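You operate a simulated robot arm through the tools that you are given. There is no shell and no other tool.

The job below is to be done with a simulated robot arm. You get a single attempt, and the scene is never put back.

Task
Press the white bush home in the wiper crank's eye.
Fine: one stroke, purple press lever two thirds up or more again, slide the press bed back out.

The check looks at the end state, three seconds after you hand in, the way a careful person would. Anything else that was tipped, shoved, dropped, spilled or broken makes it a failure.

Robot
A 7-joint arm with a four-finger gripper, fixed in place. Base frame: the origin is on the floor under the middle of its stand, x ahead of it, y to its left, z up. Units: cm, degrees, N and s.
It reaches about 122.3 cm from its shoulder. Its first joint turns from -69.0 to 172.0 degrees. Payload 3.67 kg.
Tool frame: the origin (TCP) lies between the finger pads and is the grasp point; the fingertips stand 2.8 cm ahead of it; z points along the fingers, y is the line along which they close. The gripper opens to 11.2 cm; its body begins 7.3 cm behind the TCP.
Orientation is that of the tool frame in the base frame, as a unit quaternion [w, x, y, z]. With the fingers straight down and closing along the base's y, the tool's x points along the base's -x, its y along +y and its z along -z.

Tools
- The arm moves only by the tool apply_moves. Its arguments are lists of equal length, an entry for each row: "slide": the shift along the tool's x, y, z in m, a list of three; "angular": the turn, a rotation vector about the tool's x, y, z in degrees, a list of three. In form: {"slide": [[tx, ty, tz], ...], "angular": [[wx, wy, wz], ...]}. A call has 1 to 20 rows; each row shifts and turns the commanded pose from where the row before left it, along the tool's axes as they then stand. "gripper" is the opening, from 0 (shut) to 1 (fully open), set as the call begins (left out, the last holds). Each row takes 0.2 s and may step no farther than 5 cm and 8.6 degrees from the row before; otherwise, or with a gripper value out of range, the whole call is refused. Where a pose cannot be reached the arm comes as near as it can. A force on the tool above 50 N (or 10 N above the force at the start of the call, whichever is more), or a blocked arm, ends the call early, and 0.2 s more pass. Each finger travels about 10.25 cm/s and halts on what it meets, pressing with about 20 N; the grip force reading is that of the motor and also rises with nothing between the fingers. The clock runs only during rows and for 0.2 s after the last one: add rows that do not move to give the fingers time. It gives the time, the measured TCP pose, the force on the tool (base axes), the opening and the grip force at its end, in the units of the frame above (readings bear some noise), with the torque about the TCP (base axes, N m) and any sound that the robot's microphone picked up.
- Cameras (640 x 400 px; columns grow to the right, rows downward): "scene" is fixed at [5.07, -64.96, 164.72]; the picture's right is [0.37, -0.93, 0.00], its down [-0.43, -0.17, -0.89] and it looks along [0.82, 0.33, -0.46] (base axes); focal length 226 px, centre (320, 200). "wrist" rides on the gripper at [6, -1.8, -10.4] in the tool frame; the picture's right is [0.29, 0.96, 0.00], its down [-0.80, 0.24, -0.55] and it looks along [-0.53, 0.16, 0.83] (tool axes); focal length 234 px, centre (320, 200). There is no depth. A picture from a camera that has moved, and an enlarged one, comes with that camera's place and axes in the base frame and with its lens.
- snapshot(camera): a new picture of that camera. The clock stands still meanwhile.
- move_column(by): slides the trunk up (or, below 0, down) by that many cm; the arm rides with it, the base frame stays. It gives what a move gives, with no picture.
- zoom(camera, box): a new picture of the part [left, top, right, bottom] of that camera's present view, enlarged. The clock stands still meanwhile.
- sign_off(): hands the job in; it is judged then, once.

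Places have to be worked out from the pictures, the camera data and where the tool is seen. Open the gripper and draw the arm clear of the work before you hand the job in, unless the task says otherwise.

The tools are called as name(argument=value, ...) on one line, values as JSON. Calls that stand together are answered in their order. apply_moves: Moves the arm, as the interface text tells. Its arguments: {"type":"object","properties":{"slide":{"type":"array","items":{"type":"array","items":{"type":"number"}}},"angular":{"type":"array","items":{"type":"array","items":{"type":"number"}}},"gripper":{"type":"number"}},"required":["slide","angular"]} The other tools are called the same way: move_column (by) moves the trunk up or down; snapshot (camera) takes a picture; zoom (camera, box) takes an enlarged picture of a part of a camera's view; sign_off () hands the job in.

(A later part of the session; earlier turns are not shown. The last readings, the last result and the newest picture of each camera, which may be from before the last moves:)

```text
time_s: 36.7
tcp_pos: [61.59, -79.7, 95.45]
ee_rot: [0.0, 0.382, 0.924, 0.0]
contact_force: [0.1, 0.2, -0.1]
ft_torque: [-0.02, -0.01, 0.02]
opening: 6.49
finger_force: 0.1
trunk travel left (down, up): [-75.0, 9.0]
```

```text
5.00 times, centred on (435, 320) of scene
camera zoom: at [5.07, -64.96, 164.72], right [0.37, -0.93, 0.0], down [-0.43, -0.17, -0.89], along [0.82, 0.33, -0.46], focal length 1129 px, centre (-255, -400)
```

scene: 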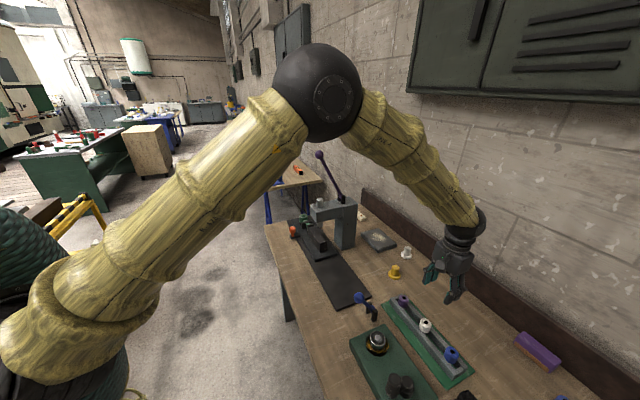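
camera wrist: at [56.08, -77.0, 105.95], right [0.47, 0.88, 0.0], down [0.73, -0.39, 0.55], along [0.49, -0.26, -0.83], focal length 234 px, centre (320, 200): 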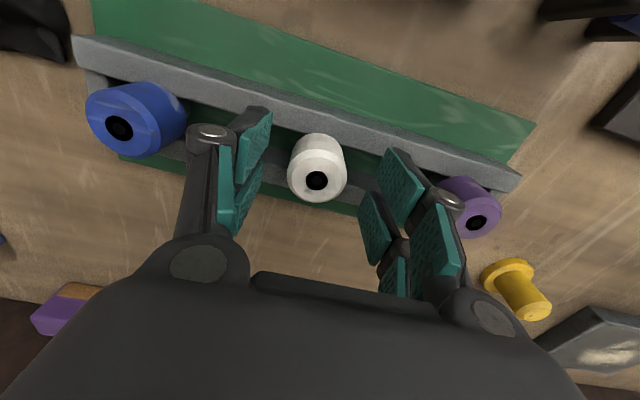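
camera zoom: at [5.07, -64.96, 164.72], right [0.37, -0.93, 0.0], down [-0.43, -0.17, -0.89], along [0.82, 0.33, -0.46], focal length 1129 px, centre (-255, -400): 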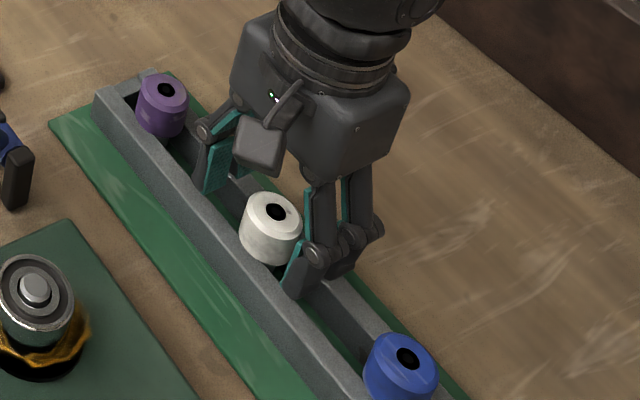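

The hand is at grip height, centred within about 2 mm. I close the fingers on the bush.

apply_moves(slide=[[-0.001, -0.0014, 0], [0, 0, 0], [0, 0, 0], [0, 0, 0]], angular=[[0, 0, 0], [0, 0, 0], [0, 0, 0], [0, 0, 0]], gripper=0.0)

zoom(camera="scene", box=[390, 280, 480, 360])

snapshot(camera="wrist")

```text
time_s: 37.7
tcp_pos: [61.66, -79.98, 95.67]
ee_rot: [0.001, 0.382, 0.924, 0.0]
contact_force: [6.2, 0.1, 15.5]
ft_torque: [-0.02, -0.2, 0.0]
opening: 3.02
finger_force: 19.9
trunk travel left (down, up): [-75.0, 9.0]
```

```text
5.00 times, centred on (435, 320) of scene
camera zoom: at [5.07, -64.96, 164.72], right [0.37, -0.93, 0.0], down [-0.43, -0.17, -0.89], along [0.82, 0.33, -0.46], focal length 1129 px, centre (-255, -400)
```

zoom: 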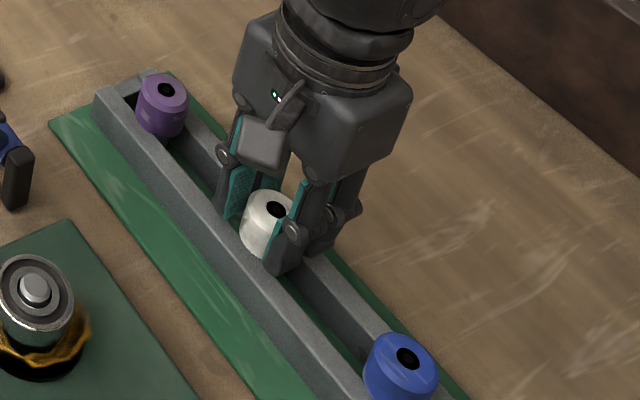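

```text
taken
camera wrist: at [56.11, -77.15, 105.98], right [0.47, 0.88, 0.0], down [0.73, -0.39, 0.56], along [0.49, -0.26, -0.83], focal length 234 px, centre (320, 200)
```

wrist: 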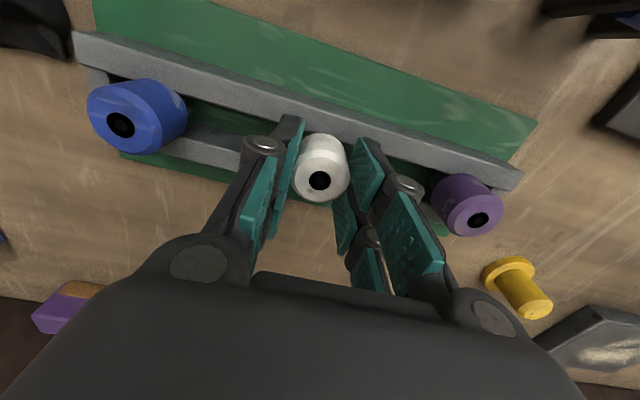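

The fingers hold the bush at 3.02 cm with about 20 N, and there is a mild upward push on the tips, probably the rails. I lift it straight up.

apply_moves(slide=[[0, 0, -0.01], [0, 0, -0.015], [0, 0, -0.02], [0, 0, -0.03], [0, 0, -0.03], [0, 0, -0.03], [0, 0, 0]], angular=[[0, 0, 0], [0, 0, 0], [0, 0, 0], [0, 0, 0], [0, 0, 0], [0, 0, 0], [0, 0, 0]])

zoom(camera="scene", box=[380, 240, 500, 360])

snapshot(camera="wrist")

```text
time_s: 39.3
tcp_pos: [61.54, -79.98, 108.94]
ee_rot: [0.0, 0.382, 0.924, -0.001]
contact_force: [0.7, 0.2, 0.1]
ft_torque: [-0.01, 0.02, -0.01]
opening: 0.03
finger_force: 19.5
trunk travel left (down, up): [-75.0, 9.0]
```

```text
3.33 times, centred on (440, 300) of scene
camera zoom: at [5.07, -64.96, 164.72], right [0.37, -0.93, 0.0], down [-0.43, -0.17, -0.89], along [0.82, 0.33, -0.46], focal length 753 px, centre (-80, -133)
```

zoom: 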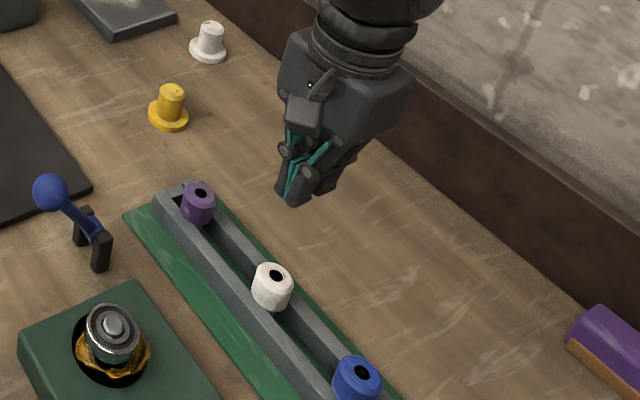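

```text
taken
camera wrist: at [56.08, -77.25, 119.5], right [0.47, 0.88, 0.0], down [0.73, -0.39, 0.55], along [0.49, -0.26, -0.83], focal length 234 px, centre (320, 200)
```

wrist: 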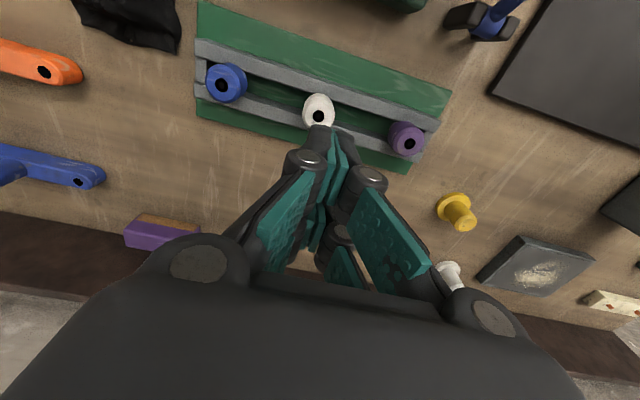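

The bush slipped out of the grip and stayed in the rack. I check how it stands now.

zoom(camera="wrist", box=[280, 80, 350, 130])

zoom(camera="scene", box=[405, 305, 455, 345])

zoom(camera="wrist", box=[240, 110, 440, 300])

```text
8.00 times, centred on (315, 105) of wrist
camera zoom: at [56.08, -77.25, 119.5], right [0.47, 0.88, 0.0], down [0.73, -0.39, 0.55], along [0.49, -0.26, -0.83], focal length 1873 px, centre (360, 960)
```

zoom: 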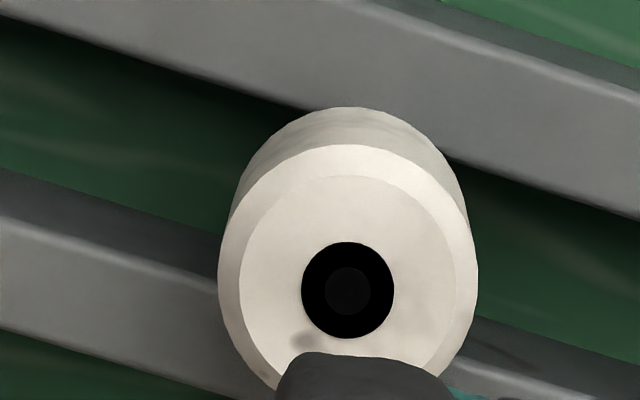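

```text
10.00 times, centred on (430, 325) of scene
camera zoom: at [5.07, -64.96, 164.72], right [0.37, -0.93, 0.0], down [-0.43, -0.17, -0.89], along [0.82, 0.33, -0.46], focal length 2259 px, centre (-780, -1050)
```

zoom: 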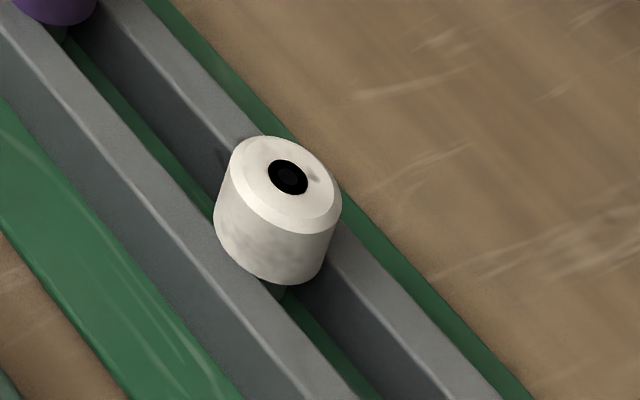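

```text
2.11 times, centred on (340, 205) of wrist
camera zoom: at [56.08, -77.25, 119.5], right [0.47, 0.88, 0.0], down [0.73, -0.39, 0.55], along [0.49, -0.26, -0.83], focal length 493 px, centre (278, 190)
```

zoom: 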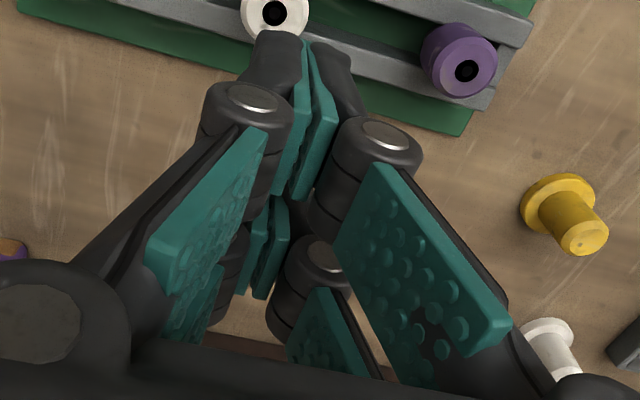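

The bush still stands upright in its place. I look at the finger geometry before I try again.

zoom(camera="scene", box=[420, 240, 490, 310])

apply_moves(slide=[[0, 0, 0], [0, 0, 0], [0, 0, 0]], angular=[[0, 0, 0], [0, 0, 0], [0, 0, 0]], gripper=0.3)

zoom(camera="scene", box=[420, 240, 490, 310])

zoom(camera="wrist", box=[240, 110, 440, 300])

```text
5.71 times, centred on (455, 275) of scene
camera zoom: at [5.07, -64.96, 164.72], right [0.37, -0.93, 0.0], down [-0.43, -0.17, -0.89], along [0.82, 0.33, -0.46], focal length 1291 px, centre (-451, -229)
```

zoom: 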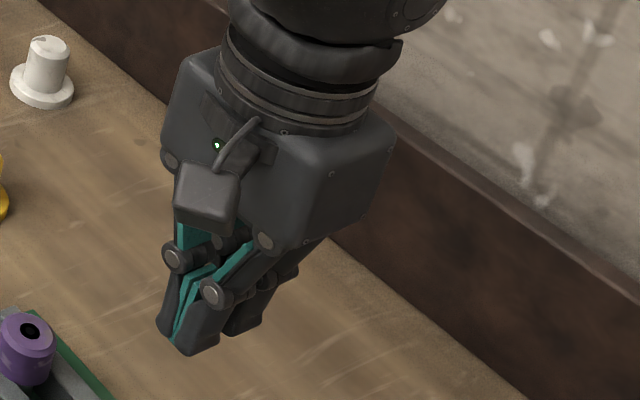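

```text
time_s: 40.1
tcp_pos: [61.53, -80.12, 109.1]
ee_rot: [-0.001, 0.382, 0.924, 0.001]
contact_force: [0.7, 1.3, -0.2]
ft_torque: [0.01, 0.04, 0.0]
opening: 3.36
finger_force: 0.2
trunk travel left (down, up): [-75.0, 9.0]
```

```text
5.71 times, centred on (455, 275) of scene
camera zoom: at [5.07, -64.96, 164.72], right [0.37, -0.93, 0.0], down [-0.43, -0.17, -0.89], along [0.82, 0.33, -0.46], focal length 1291 px, centre (-451, -229)
```

zoom: 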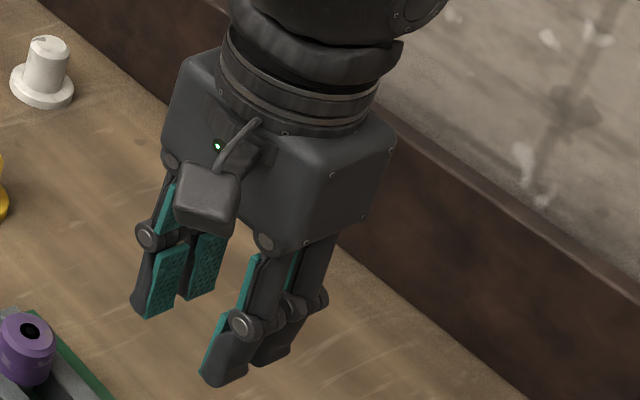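

```text
2.11 times, centred on (340, 205) of wrist
camera zoom: at [56.07, -77.28, 119.46], right [0.47, 0.88, 0.0], down [0.73, -0.39, 0.55], along [0.49, -0.26, -0.83], focal length 493 px, centre (278, 190)
```

zoom: 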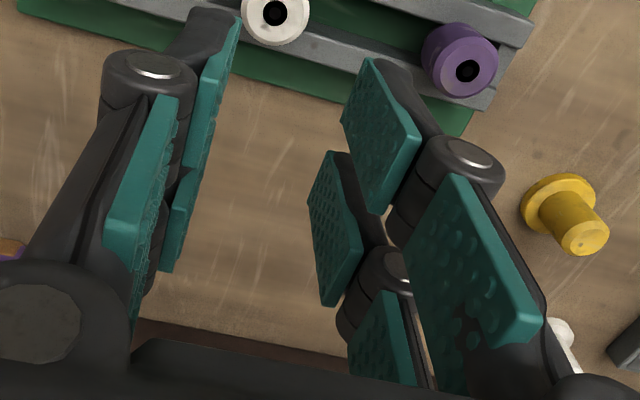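

The distal pads stay parallel, so the grip should work; the tips probably stood on the rails last time. I open to 6.5 cm and go down again, slightly higher, then close and read the forces.

apply_moves(slide=[[0, 0, 0], [0, 0, 0.04], [0, 0, 0.04], [0, 0, 0.03], [0, 0, 0.015], [0, 0, 0.003], [0, 0, 0]], angular=[[0, 0, 0], [0, 0, 0], [0, 0, 0], [0, 0, 0], [0, 0, 0], [0, 0, 0], [0, 0, 0]], gripper=0.58)

snapshot(camera="wrist")

zoom(camera="scene", box=[400, 280, 470, 350])

```text
time_s: 41.7
tcp_pos: [61.48, -80.03, 95.96]
ee_rot: [0.0, 0.383, 0.924, 0.0]
contact_force: [0.4, -0.3, -0.4]
ft_torque: [0.01, -0.01, 0.01]
opening: 6.48
finger_force: 0.0
trunk travel left (down, up): [-75.0, 9.0]
```

```text
taken
camera wrist: at [56.04, -77.25, 106.42], right [0.47, 0.88, 0.0], down [0.73, -0.39, 0.55], along [0.49, -0.26, -0.83], focal length 234 px, centre (320, 200)
```

wrist: 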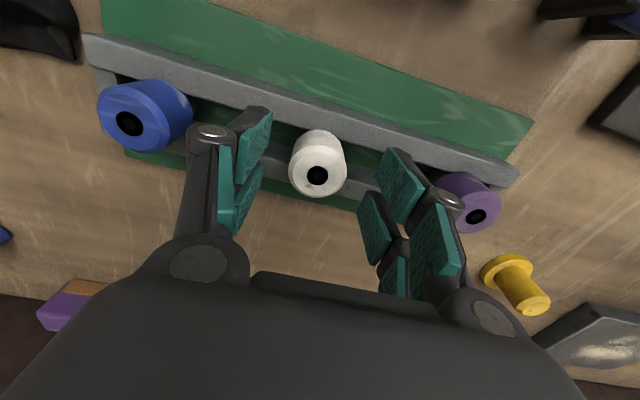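

```text
5.71 times, centred on (435, 315) of scene
camera zoom: at [5.07, -64.96, 164.72], right [0.37, -0.93, 0.0], down [-0.43, -0.17, -0.89], along [0.82, 0.33, -0.46], focal length 1291 px, centre (-337, -457)
```

zoom: 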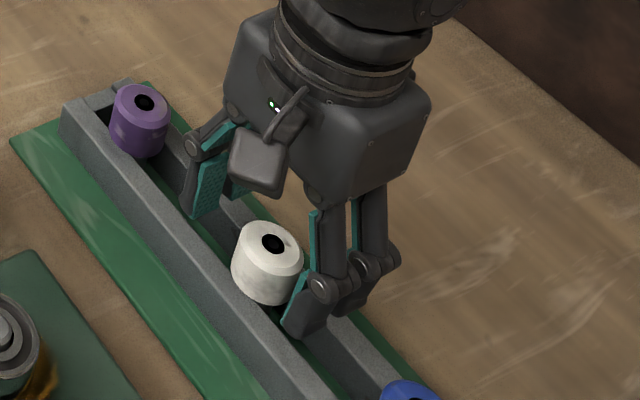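

Alignment looks right and no contact is felt. I close the fingers here.

apply_moves(slide=[[0, 0, 0], [0, 0, 0], [0, 0, 0]], angular=[[0, 0, 0], [0, 0, 0], [0, 0, 0]], gripper=0.0)

zoom(camera="scene", box=[400, 280, 470, 350])

zoom(camera="wrist", box=[240, 90, 440, 250])

```text
time_s: 42.5
tcp_pos: [61.51, -80.01, 95.95]
ee_rot: [0.0, 0.382, 0.924, -0.001]
contact_force: [-0.4, -0.2, 0.8]
ft_torque: [0.01, -0.03, 0.0]
opening: 3.0
finger_force: 20.1
trunk travel left (down, up): [-75.0, 9.0]
```

```text
5.71 times, centred on (435, 315) of scene
camera zoom: at [5.07, -64.96, 164.72], right [0.37, -0.93, 0.0], down [-0.43, -0.17, -0.89], along [0.82, 0.33, -0.46], focal length 1291 px, centre (-337, -457)
```

zoom: 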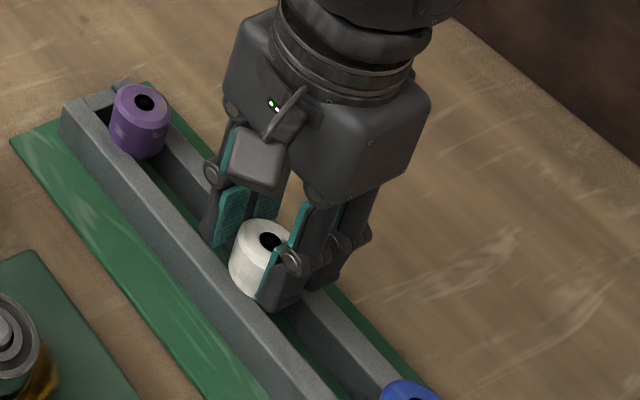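

```text
2.50 times, centred on (340, 170) of wrist
camera zoom: at [56.02, -77.23, 106.47], right [0.47, 0.88, 0.0], down [0.73, -0.39, 0.55], along [0.49, -0.26, -0.83], focal length 585 px, centre (270, 275)
```

zoom: 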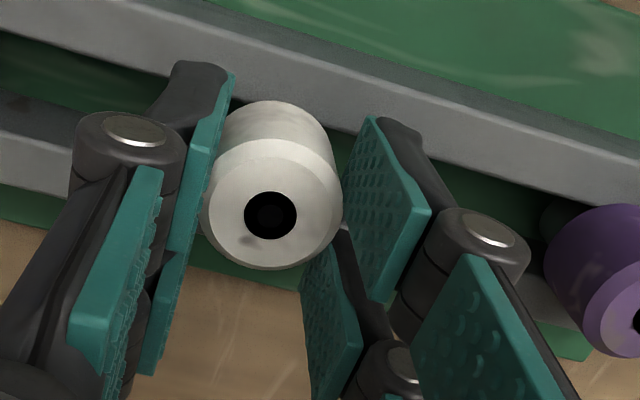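

The grip is symmetric at 3.00 cm with no vertical load now. I lift slowly in small steps and watch the readings.

apply_moves(slide=[[0, 0, -0.002], [0, 0, -0.003]], angular=[[0, 0, 0], [0, 0, 0]])

zoom(camera="scene", box=[400, 280, 470, 350])

```text
time_s: 43.1
tcp_pos: [61.45, -80.05, 96.46]
ee_rot: [-0.001, 0.381, 0.924, 0.0]
contact_force: [-0.2, 0.1, -0.4]
ft_torque: [0.02, 0.0, 0.0]
opening: 3.02
finger_force: 19.8
trunk travel left (down, up): [-75.0, 9.0]
```

```text
5.71 times, centred on (435, 315) of scene
camera zoom: at [5.07, -64.96, 164.72], right [0.37, -0.93, 0.0], down [-0.43, -0.17, -0.89], along [0.82, 0.33, -0.46], focal length 1291 px, centre (-337, -457)
```

zoom: 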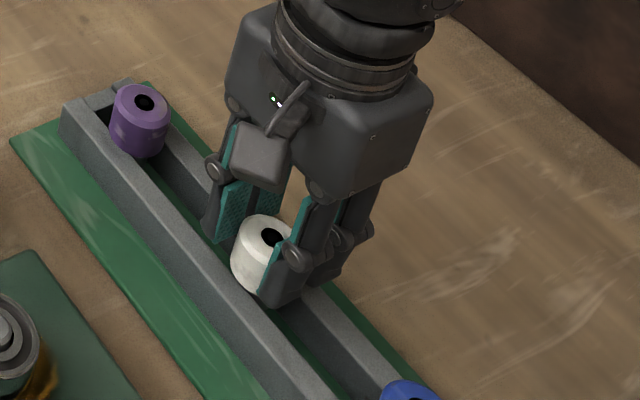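

The bush seems to rise with the fingers and the grip holds. I go on lifting gently.

apply_moves(slide=[[0, 0, -0.004], [0, 0, -0.004], [0, 0, -0.004], [0, 0, -0.004]], angular=[[0, 0, 0], [0, 0, 0], [0, 0, 0], [0, 0, 0]])

zoom(camera="scene", box=[400, 280, 470, 350])

```text
time_s: 44.1
tcp_pos: [61.55, -80.12, 98.09]
ee_rot: [0.0, 0.381, 0.924, 0.0]
contact_force: [0.6, -0.4, -0.7]
ft_torque: [-0.01, -0.01, -0.01]
opening: 3.02
finger_force: 19.3
trunk travel left (down, up): [-75.0, 9.0]
```

```text
5.71 times, centred on (435, 315) of scene
camera zoom: at [5.07, -64.96, 164.72], right [0.37, -0.93, 0.0], down [-0.43, -0.17, -0.89], along [0.82, 0.33, -0.46], focal length 1291 px, centre (-337, -457)
```

zoom: 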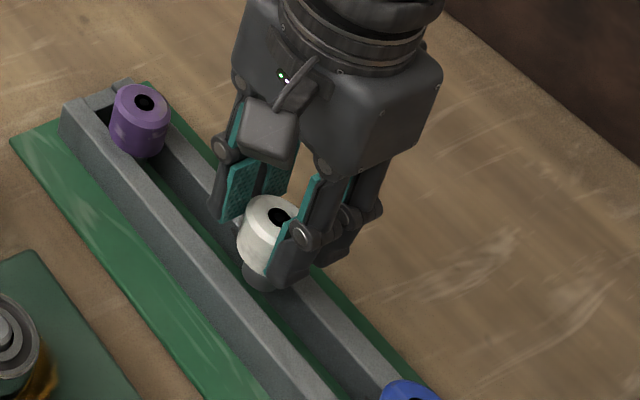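

A dark shank shows below the bush as it comes up. I lift farther to see whether it belongs to the bush.

apply_moves(slide=[[0, 0, -0.006], [0, 0, -0.01], [0, 0, -0.015], [0, 0, -0.015], [0, 0, -0.01], [0, 0, 0]], angular=[[0, 0, 0], [0, 0, 0], [0, 0, 0], [0, 0, 0], [0, 0, 0], [0, 0, 0]])

zoom(camera="scene", box=[400, 250, 480, 330])

snapshot(camera="wrist")

```text
time_s: 45.5
tcp_pos: [61.73, -80.24, 103.67]
ee_rot: [-0.001, 0.382, 0.924, 0.0]
contact_force: [-0.6, 0.8, -0.5]
ft_torque: [0.0, 0.01, -0.02]
opening: 3.0
finger_force: 19.8
trunk travel left (down, up): [-75.0, 9.0]
```

```text
5.00 times, centred on (440, 290) of scene
camera zoom: at [5.07, -64.96, 164.72], right [0.37, -0.93, 0.0], down [-0.43, -0.17, -0.89], along [0.82, 0.33, -0.46], focal length 1129 px, centre (-280, -250)
```

zoom: 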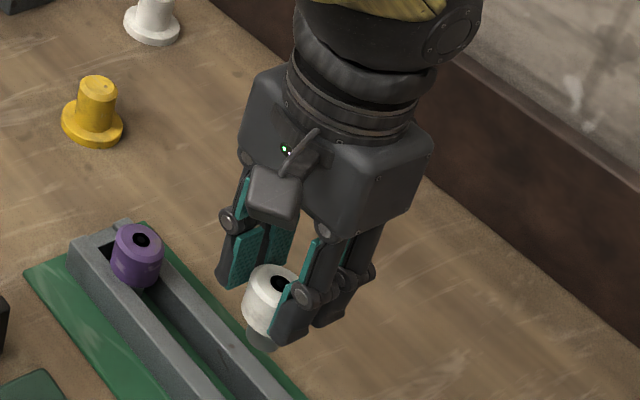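

```text
taken
camera wrist: at [56.11, -77.36, 114.08], right [0.47, 0.88, 0.0], down [0.73, -0.39, 0.55], along [0.49, -0.26, -0.83], focal length 234 px, centre (320, 200)
```

wrist: 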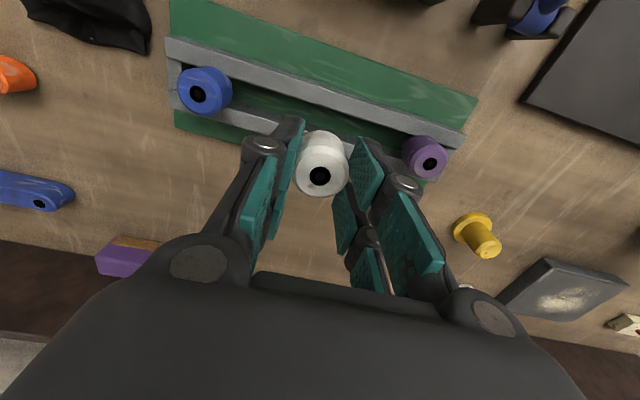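

zoom(camera="scene", box=[440, 295, 475, 325])

zoom(camera="wrist", box=[270, 110, 370, 210])

```text
13.33 times, centred on (458, 310) of scene
camera zoom: at [5.07, -64.96, 164.72], right [0.37, -0.93, 0.0], down [-0.43, -0.17, -0.89], along [0.82, 0.33, -0.46], focal length 3011 px, centre (-1513, -1267)
```

zoom: 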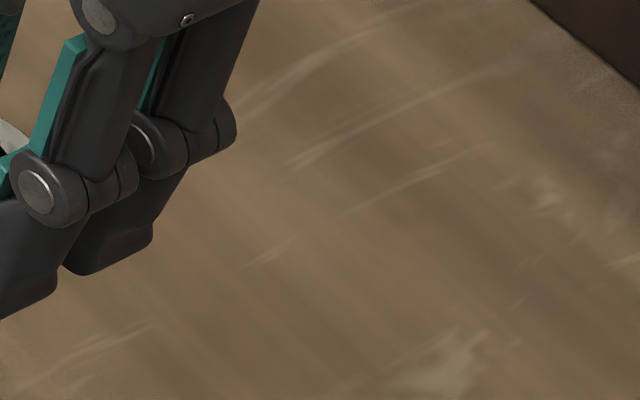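

```text
4.00 times, centred on (320, 160) of wrist
camera zoom: at [56.11, -77.36, 114.08], right [0.47, 0.88, 0.0], down [0.73, -0.39, 0.55], along [0.49, -0.26, -0.83], focal length 937 px, centre (320, 360)
```

zoom: 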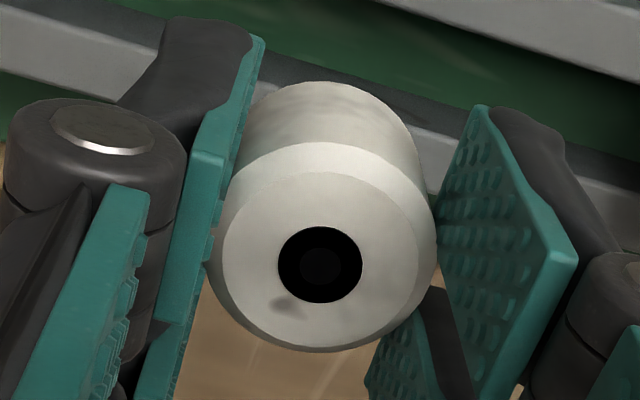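

zoom(camera="scene", box=[414, 296, 444, 326])

```text
13.33 times, centred on (429, 311) of scene
camera zoom: at [5.07, -64.96, 164.72], right [0.37, -0.93, 0.0], down [-0.43, -0.17, -0.89], along [0.82, 0.33, -0.46], focal length 3011 px, centre (-1133, -1280)
```

zoom: 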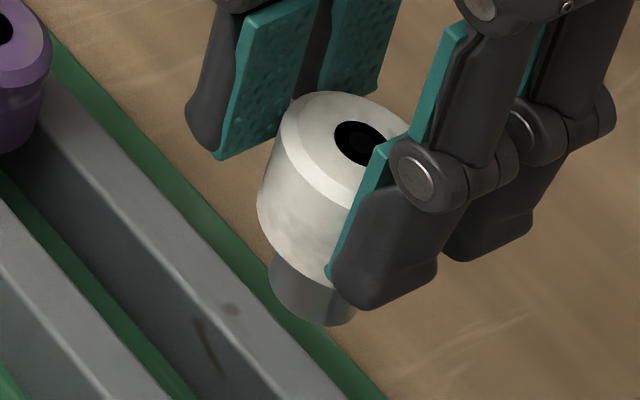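

The dark metal shank is part of the bush, about 2 cm across, so it goes into the eye's bore shank first, which is the way it already points. I carry it round the front of the press, keeping it upright.

apply_moves(slide=[[0, 0, -0.03], [0, 0, -0.03], [0, 0, -0.03], [0.0202, 0.0241, -0.0071], [0.0202, 0.0241, -0.0071], [0.0202, 0.0241, -0.0071], [0.0202, 0.0241, -0.0071], [0.0202, 0.0241, -0.0071], [0.0202, 0.0241, -0.0071], [0.0202, 0.0241, -0.0071], [0.0202, 0.0241, -0.0071], [0.0202, 0.0241, -0.0071], [0.0202, 0.0241, -0.0071], [0.0202, 0.0241, -0.0071], [0.0202, 0.0241, -0.0071], [0.0202, 0.0241, -0.0071], [0.0202, 0.0241, -0.0071], [0.0202, 0.0241, -0.0071], [0.0202, 0.0241, -0.0071], [0.0202, 0.0241, -0.0071]], angular=[[0, 0, 0], [0, 0, 0], [0, 0, 0], [0, 0, 0], [0, 0, 0], [0, 0, 0], [0, 0, 0], [0, 0, 0], [0, 0, 0], [0, 0, 0], [0, 0, 0], [0, 0, 0], [0, 0, 0], [0, 0, 0], [0, 0, 0], [0, 0, 0], [0, 0, 0], [0, 0, 0], [0, 0, 0], [0, 0, 0]])

apply_moves(slide=[[0, 0, 0], [0, 0, 0], [0, 0, 0], [0, 0, 0], [0, 0, 0], [0, 0, 0], [0, 0, 0], [0, 0, 0], [0, 0, 0], [0, 0, 0], [0, 0, 0], [0, 0, 0], [0, 0, 0]], angular=[[0, 0, -7.5], [0, 0, -7.5], [0, 0, -7.5], [0, 0, -7.5], [0, 0, -7.5], [0, 0, -7.5], [0, 0, -7.5], [0, 0, -7.5], [0, 0, -7.5], [0, 0, -7.5], [0, 0, -7.5], [0, 0, -7.5], [0, 0, 0]])

snapshot(camera="scene")

snapshot(camera="wrist")

```text
time_s: 49.7
tcp_pos: [66.34, -26.77, 125.09]
ee_rot: [0.001, 0.382, 0.924, 0.0]
contact_force: [0.0, 0.5, -0.5]
ft_torque: [-0.04, 0.0, 0.0]
opening: 3.0
finger_force: 19.7
trunk travel left (down, up): [-75.0, 9.0]
```

```text
time_s: 52.5
tcp_pos: [66.24, -26.68, 124.85]
ee_rot: [0.0, -0.384, 0.923, 0.0]
contact_force: [0.4, 0.3, -0.6]
ft_torque: [-0.02, -0.03, -0.04]
opening: 3.0
finger_force: 20.2
trunk travel left (down, up): [-75.0, 9.0]
```

```text
taken
```

scene: 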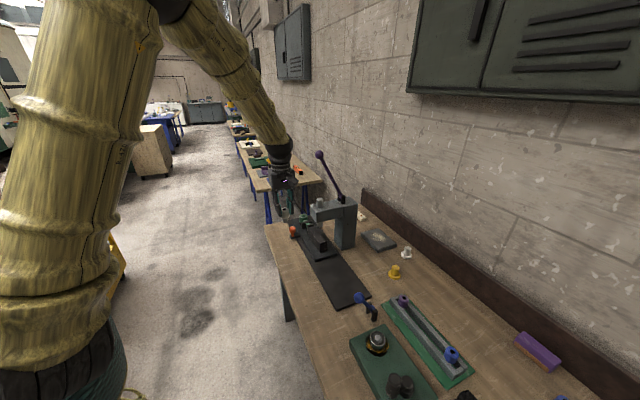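

```text
taken
camera wrist: at [63.33, -32.42, 135.3], right [-0.88, 0.47, 0.0], down [0.39, 0.73, 0.55], along [0.26, 0.49, -0.83], focal length 234 px, centre (320, 200)
```

wrist: 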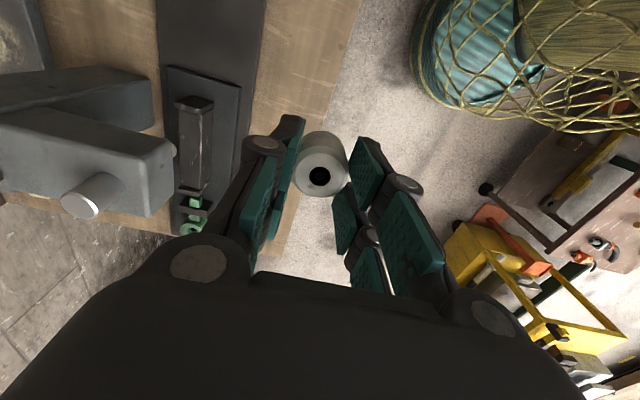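

zoom(camera="scene", box=[260, 160, 330, 230])

zoom(camera="wrist", box=[0, 40, 260, 240])

```text
5.71 times, centred on (295, 195) of scene
camera zoom: at [5.07, -64.96, 164.72], right [0.37, -0.93, 0.0], down [-0.43, -0.17, -0.89], along [0.82, 0.33, -0.46], focal length 1291 px, centre (463, 229)
```

zoom: 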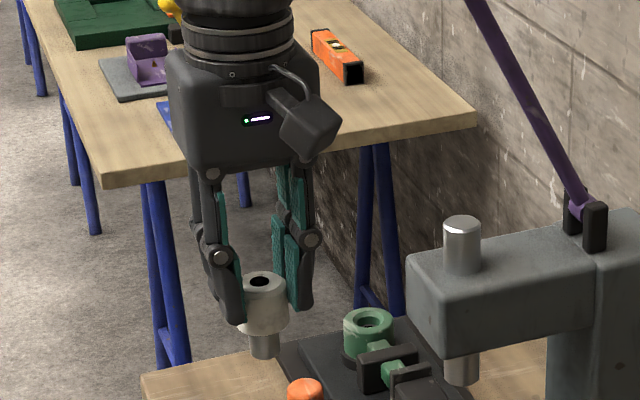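

```text
2.00 times, centred on (130, 140) of wrist
camera zoom: at [63.33, -32.42, 135.3], right [-0.88, 0.47, 0.0], down [0.39, 0.73, 0.55], along [0.26, 0.49, -0.83], focal length 468 px, centre (700, 320)
```

zoom: 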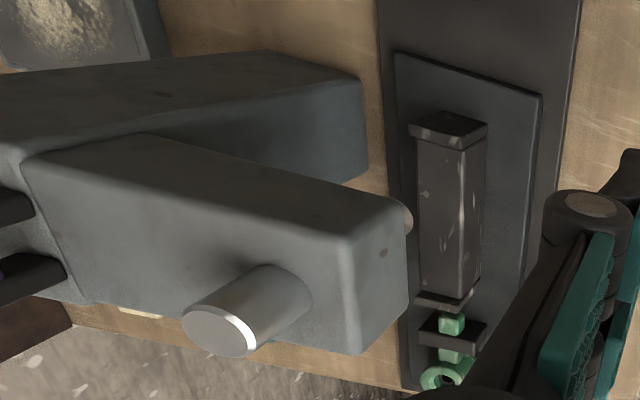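

Now a close side view of the bush in the fingers.

zoom(camera="scene", box=[278, 205, 303, 225])

zoom(camera="scene", box=[295, 200, 345, 240])

```text
16.00 times, centred on (290, 215) of scene
camera zoom: at [5.07, -64.96, 164.72], right [0.37, -0.93, 0.0], down [-0.43, -0.17, -0.89], along [0.82, 0.33, -0.46], focal length 3614 px, centre (792, -40)
```

zoom: 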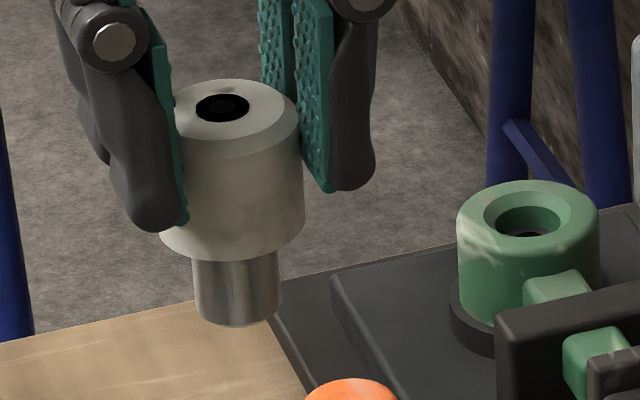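

```text
10.00 times, centred on (320, 220) of scene
camera zoom: at [5.07, -64.96, 164.72], right [0.37, -0.93, 0.0], down [-0.43, -0.17, -0.89], along [0.82, 0.33, -0.46], focal length 2259 px, centre (320, 0)
```

zoom: 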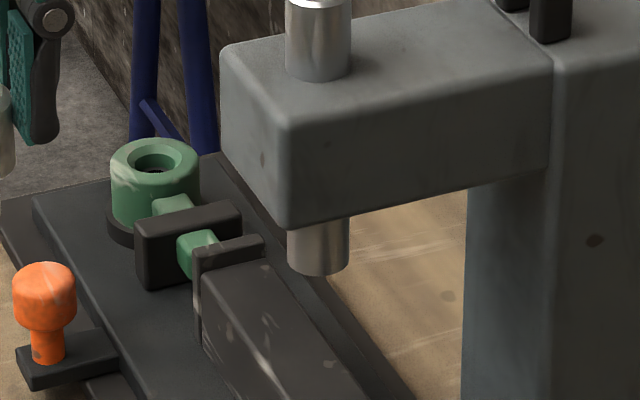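

The side view shows it well: a white body about 3 cm long and a shank about 2 cm across and 2.2 cm long, which suits the eye's bore; the ram stands at about u = 40 along the rail, its end near z = 104. I carry the bush to above the eye.

apply_moves(slide=[[-0.0328, -0.0045, 0.0045], [-0.0328, -0.0045, 0.0045], [-0.0328, -0.0045, 0.0045], [-0.0328, -0.0045, 0.0045], [-0.0328, -0.0045, 0.0045], [-0.0328, -0.0045, 0.0045], [-0.0328, -0.0045, 0.0045], [-0.0328, -0.0045, 0.0045], [-0.0328, -0.0045, 0.0045], [-0.0328, -0.0045, 0.0045], [-0.0328, -0.0045, 0.0045], [0, -0.029, 0.01], [0, -0.029, 0.01], [0, -0.029, 0.01], [0, -0.029, 0.01], [0, -0.029, 0.01], [0, 0, 0], [0, 0, 0]], angular=[[0, 0, 0], [0, 0, 0], [0, 0, 0], [0, 0, 0], [0, 0, 0], [0, 0, 0], [0, 0, 0], [0, 0, 0], [0, 0, 0], [0, 0, 0], [0, 0, 0], [0, 0, 0], [0, 0, 0], [0, 0, 0], [0, 0, 0], [0, 0, 0], [0, 0, 0], [0, 0, 0]])

snapshot(camera="scene")

snapshot(camera="wrist")

```text
time_s: 56.3
tcp_pos: [105.68, -14.9, 114.81]
ee_rot: [-0.001, -0.384, 0.923, 0.001]
contact_force: [-0.1, -0.6, -1.1]
ft_torque: [-0.02, 0.05, 0.01]
opening: 3.02
finger_force: 19.7
trunk travel left (down, up): [-75.0, 9.0]
```

```text
taken
```

scene: 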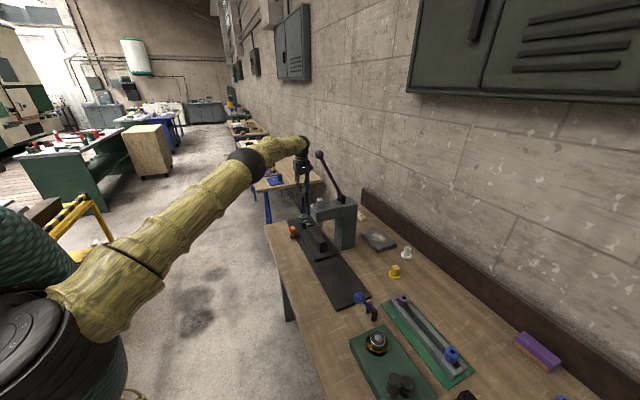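

```text
taken
camera wrist: at [102.76, -20.46, 125.31], right [-0.88, 0.47, 0.0], down [0.39, 0.73, 0.55], along [0.26, 0.49, -0.83], focal length 234 px, centre (320, 200)
```

wrist: 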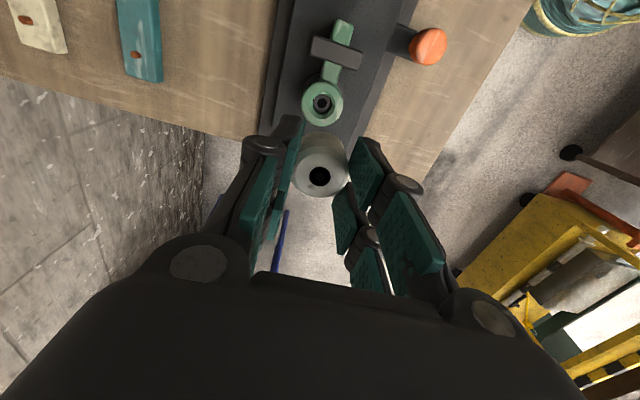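

The eye is visible behind the bush. I zoom in to fix its centre relative to the hand.

zoom(camera="wrist", box=[290, 70, 350, 130])

zoom(camera="wrist", box=[280, 120, 360, 210])

zoom(camera="scene", box=[280, 160, 340, 240])

```text
6.67 times, centred on (320, 100) of wrist
camera zoom: at [102.76, -20.46, 125.31], right [-0.88, 0.47, 0.0], down [0.39, 0.73, 0.55], along [0.26, 0.49, -0.83], focal length 1561 px, centre (320, 867)
```

zoom: 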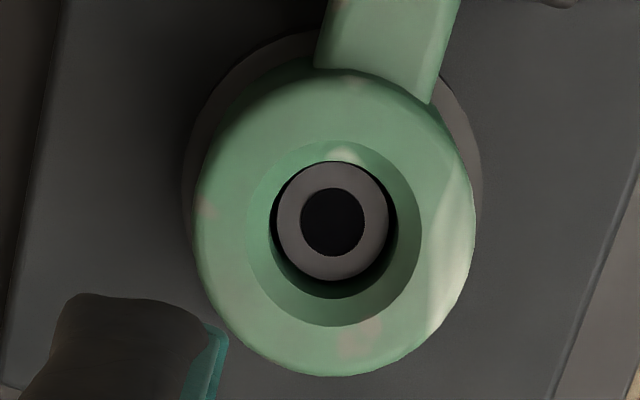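

```text
4.44 times, centred on (320, 165) of wrist
camera zoom: at [102.76, -20.46, 125.31], right [-0.88, 0.47, 0.0], down [0.39, 0.73, 0.55], along [0.26, 0.49, -0.83], focal length 1041 px, centre (320, 356)
```

zoom: 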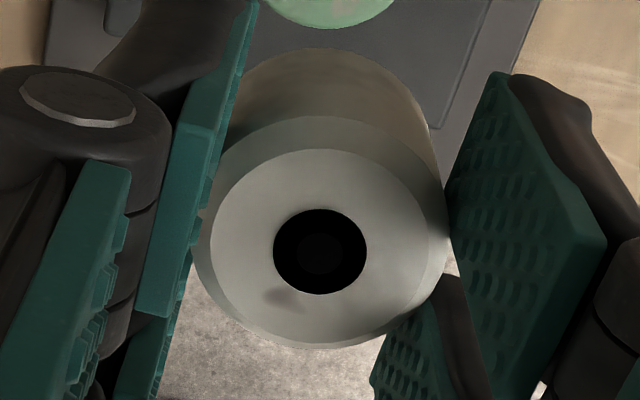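

```text
5.00 times, centred on (310, 200) of scene
camera zoom: at [5.07, -64.96, 164.72], right [0.37, -0.93, 0.0], down [-0.43, -0.17, -0.89], along [0.82, 0.33, -0.46], focal length 1129 px, centre (370, 200)
```

zoom: 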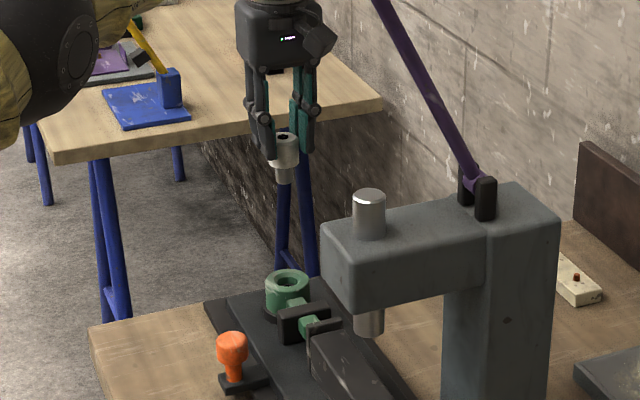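

The eye's centre lies about 1-2 mm off the bush's axis now. I correct this and lower until the shank is just above the eye.

apply_moves(slide=[[0.0018, 0.0021, 0.02], [0, 0, 0.03], [0, 0, 0.03], [0, 0, 0.03], [0, 0, 0], [0, 0, 0]], angular=[[0, 0, 0], [0, 0, 0], [0, 0, 0], [0, 0, 0], [0, 0, 0], [0, 0, 0]])

snapshot(camera="wrist")

zoom(camera="scene", box=[285, 190, 325, 235])

```text
time_s: 57.7
tcp_pos: [105.19, -15.01, 103.69]
ee_rot: [0.0, -0.384, 0.924, -0.001]
contact_force: [0.3, 0.3, -1.1]
ft_torque: [0.03, 0.02, 0.03]
opening: 3.0
finger_force: 19.8
trunk travel left (down, up): [-75.0, 9.0]
```

```text
taken
camera wrist: at [102.39, -20.55, 114.17], right [-0.88, 0.47, 0.0], down [0.39, 0.73, 0.55], along [0.26, 0.49, -0.83], focal length 234 px, centre (320, 200)
```

wrist: 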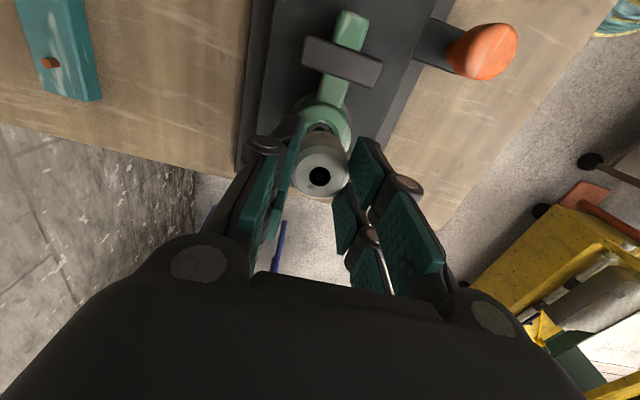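

```text
8.89 times, centred on (305, 212) of scene
camera zoom: at [5.07, -64.96, 164.72], right [0.37, -0.93, 0.0], down [-0.43, -0.17, -0.89], along [0.82, 0.33, -0.46], focal length 2008 px, centre (453, 89)
```

zoom: 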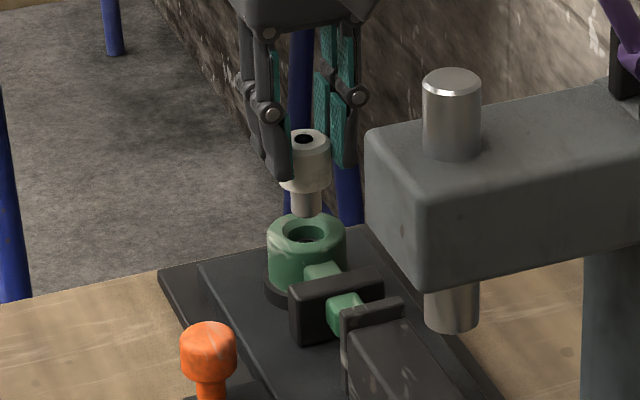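

zoom(camera="wrist", box=[280, 85, 370, 195])

zoom(camera="scene", box=[295, 200, 317, 225])

```text
3.64 times, centred on (325, 140) of wrist
camera zoom: at [102.39, -20.55, 114.17], right [-0.88, 0.47, 0.0], down [0.39, 0.73, 0.55], along [0.26, 0.49, -0.83], focal length 852 px, centre (302, 418)
```

zoom: 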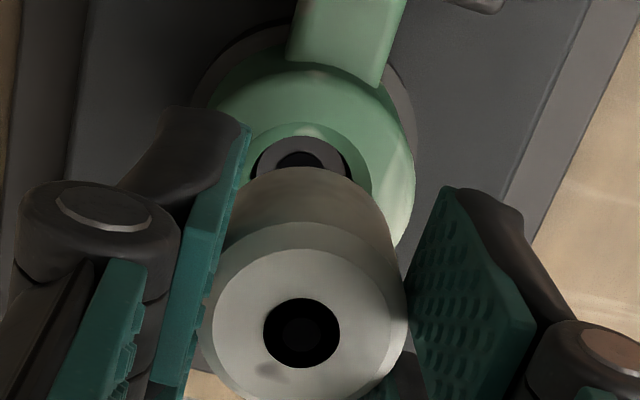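

```text
16.00 times, centred on (306, 212) of scene
camera zoom: at [5.07, -64.96, 164.72], right [0.37, -0.93, 0.0], down [-0.43, -0.17, -0.89], along [0.82, 0.33, -0.46], focal length 3614 px, centre (544, 0)
```

zoom: 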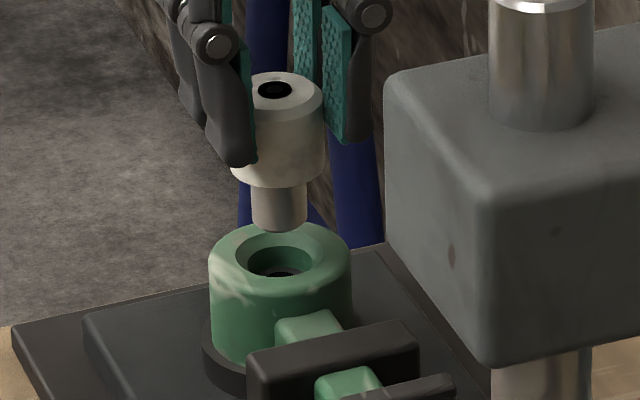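

Both views agree that the shank is over the bore within about 1 mm. I lower it gently into the lead-in.

apply_moves(slide=[[0, 0.0004, 0.005], [0, 0, 0.005], [0, 0, 0.004], [0, 0, 0.003], [0, 0, 0]], angular=[[0, 0, 0], [0, 0, 0], [0, 0, 0], [0, 0, 0], [0, 0, 0]])

zoom(camera="scene", box=[295, 200, 317, 225])

```text
time_s: 58.9
tcp_pos: [105.11, -14.97, 102.0]
ee_rot: [0.0, -0.383, 0.924, 0.0]
contact_force: [-0.1, -0.4, -1.0]
ft_torque: [0.02, -0.01, -0.02]
opening: 3.02
finger_force: 19.9
trunk travel left (down, up): [-75.0, 9.0]
```

```text
16.00 times, centred on (306, 212) of scene
camera zoom: at [5.07, -64.96, 164.72], right [0.37, -0.93, 0.0], down [-0.43, -0.17, -0.89], along [0.82, 0.33, -0.46], focal length 3614 px, centre (544, 0)
```

zoom: 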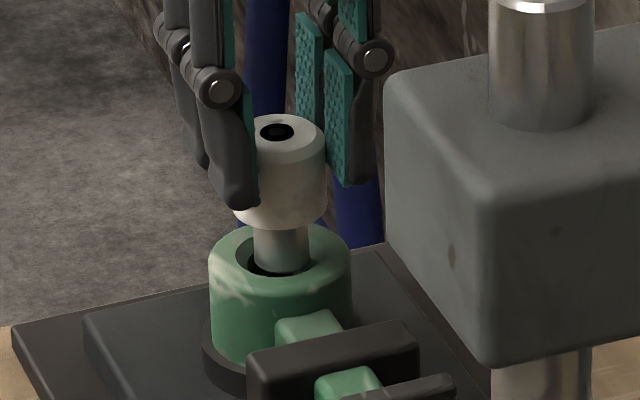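

The shank is now in the mouth of the eye with no contact force. I go on down in small steps.

apply_moves(slide=[[0, 0, 0.003], [0, 0, 0.002], [0, 0, 0.001], [0, 0, 0]], angular=[[0, 0, 0], [0, 0, 0], [0, 0, 0], [0, 0, 0]])

zoom(camera="scene", box=[295, 200, 317, 225])

zoom(camera="wrist", box=[280, 85, 370, 195])

```text
time_s: 59.9
tcp_pos: [105.15, -14.97, 101.58]
ee_rot: [0.0, -0.383, 0.924, 0.001]
contact_force: [1.0, 2.1, -1.0]
ft_torque: [0.1, -0.12, 0.01]
opening: 2.99
finger_force: 20.0
trunk travel left (down, up): [-75.0, 9.0]
```

```text
16.00 times, centred on (306, 212) of scene
camera zoom: at [5.07, -64.96, 164.72], right [0.37, -0.93, 0.0], down [-0.43, -0.17, -0.89], along [0.82, 0.33, -0.46], focal length 3614 px, centre (544, 0)
```

zoom: 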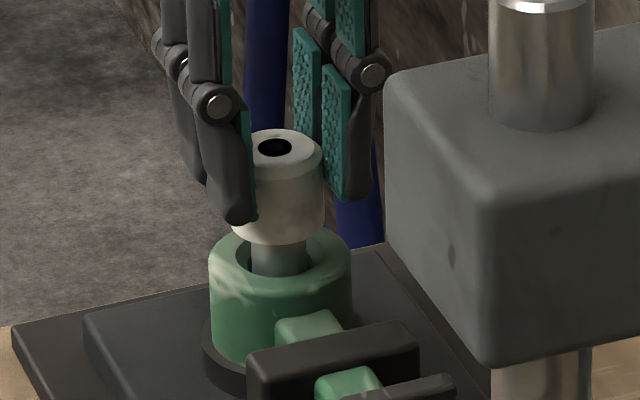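

```text
3.64 times, centred on (325, 140) of wrist
camera zoom: at [102.2, -20.56, 111.92], right [-0.88, 0.47, 0.0], down [0.39, 0.73, 0.55], along [0.26, 0.49, -0.83], focal length 852 px, centre (302, 418)
```

zoom: 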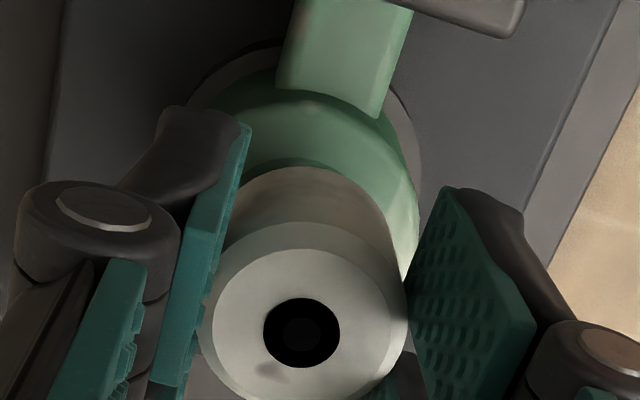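

A light sideways touch (about 2 N towards +u) shows the shank has met the lead-in. I shift 1 mm that way and go on down.

apply_moves(slide=[[-0.001, 0.0003, 0], [0, 0, 0.002], [0, 0, 0.002], [0, 0, 0]], angular=[[0, 0, 0], [0, 0, 0], [0, 0, 0], [0, 0, 0]])

zoom(camera="scene", box=[295, 200, 317, 225])

```text
time_s: 60.9
tcp_pos: [105.12, -14.84, 101.2]
ee_rot: [0.0, -0.383, 0.924, 0.0]
contact_force: [0.5, -0.7, -1.0]
ft_torque: [0.01, -0.01, -0.03]
opening: 3.01
finger_force: 19.6
trunk travel left (down, up): [-75.0, 9.0]
```

```text
16.00 times, centred on (306, 212) of scene
camera zoom: at [5.07, -64.96, 164.72], right [0.37, -0.93, 0.0], down [-0.43, -0.17, -0.89], along [0.82, 0.33, -0.46], focal length 3614 px, centre (544, 0)
```

zoom: 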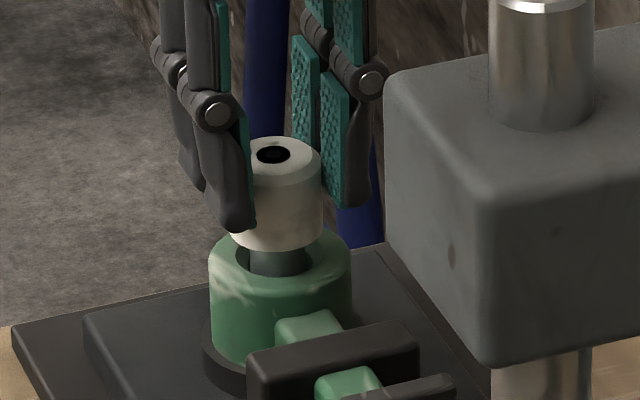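

No contact now; the shank is going into the bore. I continue downward.

apply_moves(slide=[[0, 0, 0.002], [0, 0, 0.002], [0, 0, 0.002], [0, 0, 0]], angular=[[0, 0, 0], [0, 0, 0], [0, 0, 0], [0, 0, 0]])

zoom(camera="scene", box=[295, 200, 317, 225])

```text
time_s: 61.9
tcp_pos: [105.09, -14.79, 100.76]
ee_rot: [0.001, -0.383, 0.924, 0.0]
contact_force: [4.0, -1.8, 11.6]
ft_torque: [-0.16, -0.26, 0.0]
opening: 3.0
finger_force: 19.5
trunk travel left (down, up): [-75.0, 9.0]
```

```text
16.00 times, centred on (306, 212) of scene
camera zoom: at [5.07, -64.96, 164.72], right [0.37, -0.93, 0.0], down [-0.43, -0.17, -0.89], along [0.82, 0.33, -0.46], focal length 3614 px, centre (544, 0)
```

zoom: 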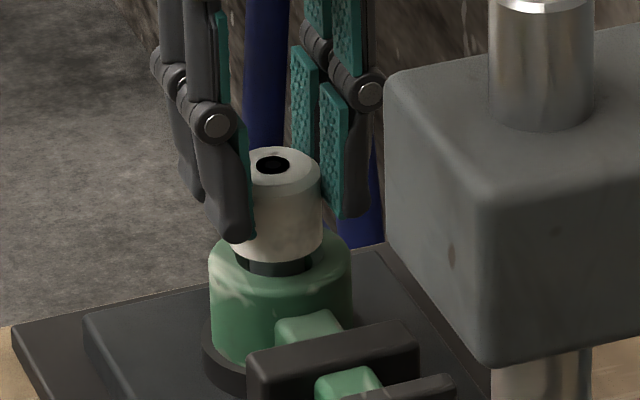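

There is now an upward force of 11.6 N and a side force towards +v; the shank is about 1.5 cm into the eye by the picture. I ease sideways by 1 mm to relieve the side load and see what remains.

apply_moves(slide=[[-0.0003, -0.001, 0], [0, 0, 0], [0, 0, 0]], angular=[[0, 0, 0], [0, 0, 0], [0, 0, 0]])

zoom(camera="wrist", box=[280, 85, 370, 195])

```text
time_s: 62.7
tcp_pos: [105.28, -14.93, 100.54]
ee_rot: [-0.001, -0.383, 0.924, 0.0]
contact_force: [-1.7, 0.9, 3.0]
ft_torque: [0.01, 0.11, 0.0]
opening: 3.02
finger_force: 20.1
trunk travel left (down, up): [-75.0, 9.0]
```

```text
3.64 times, centred on (325, 140) of wrist
camera zoom: at [102.33, -20.44, 110.95], right [-0.88, 0.47, 0.0], down [0.39, 0.73, 0.55], along [0.26, 0.49, -0.83], focal length 852 px, centre (302, 418)
```

zoom: 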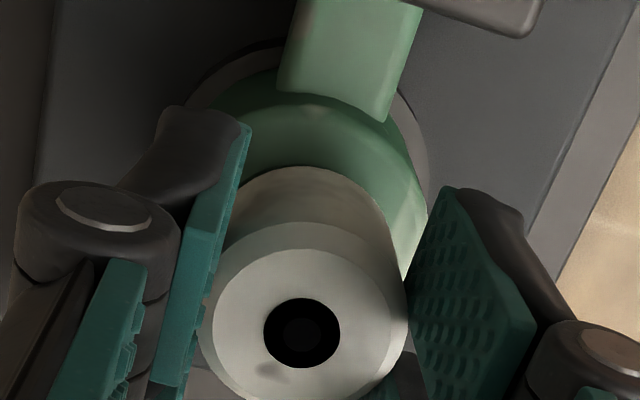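

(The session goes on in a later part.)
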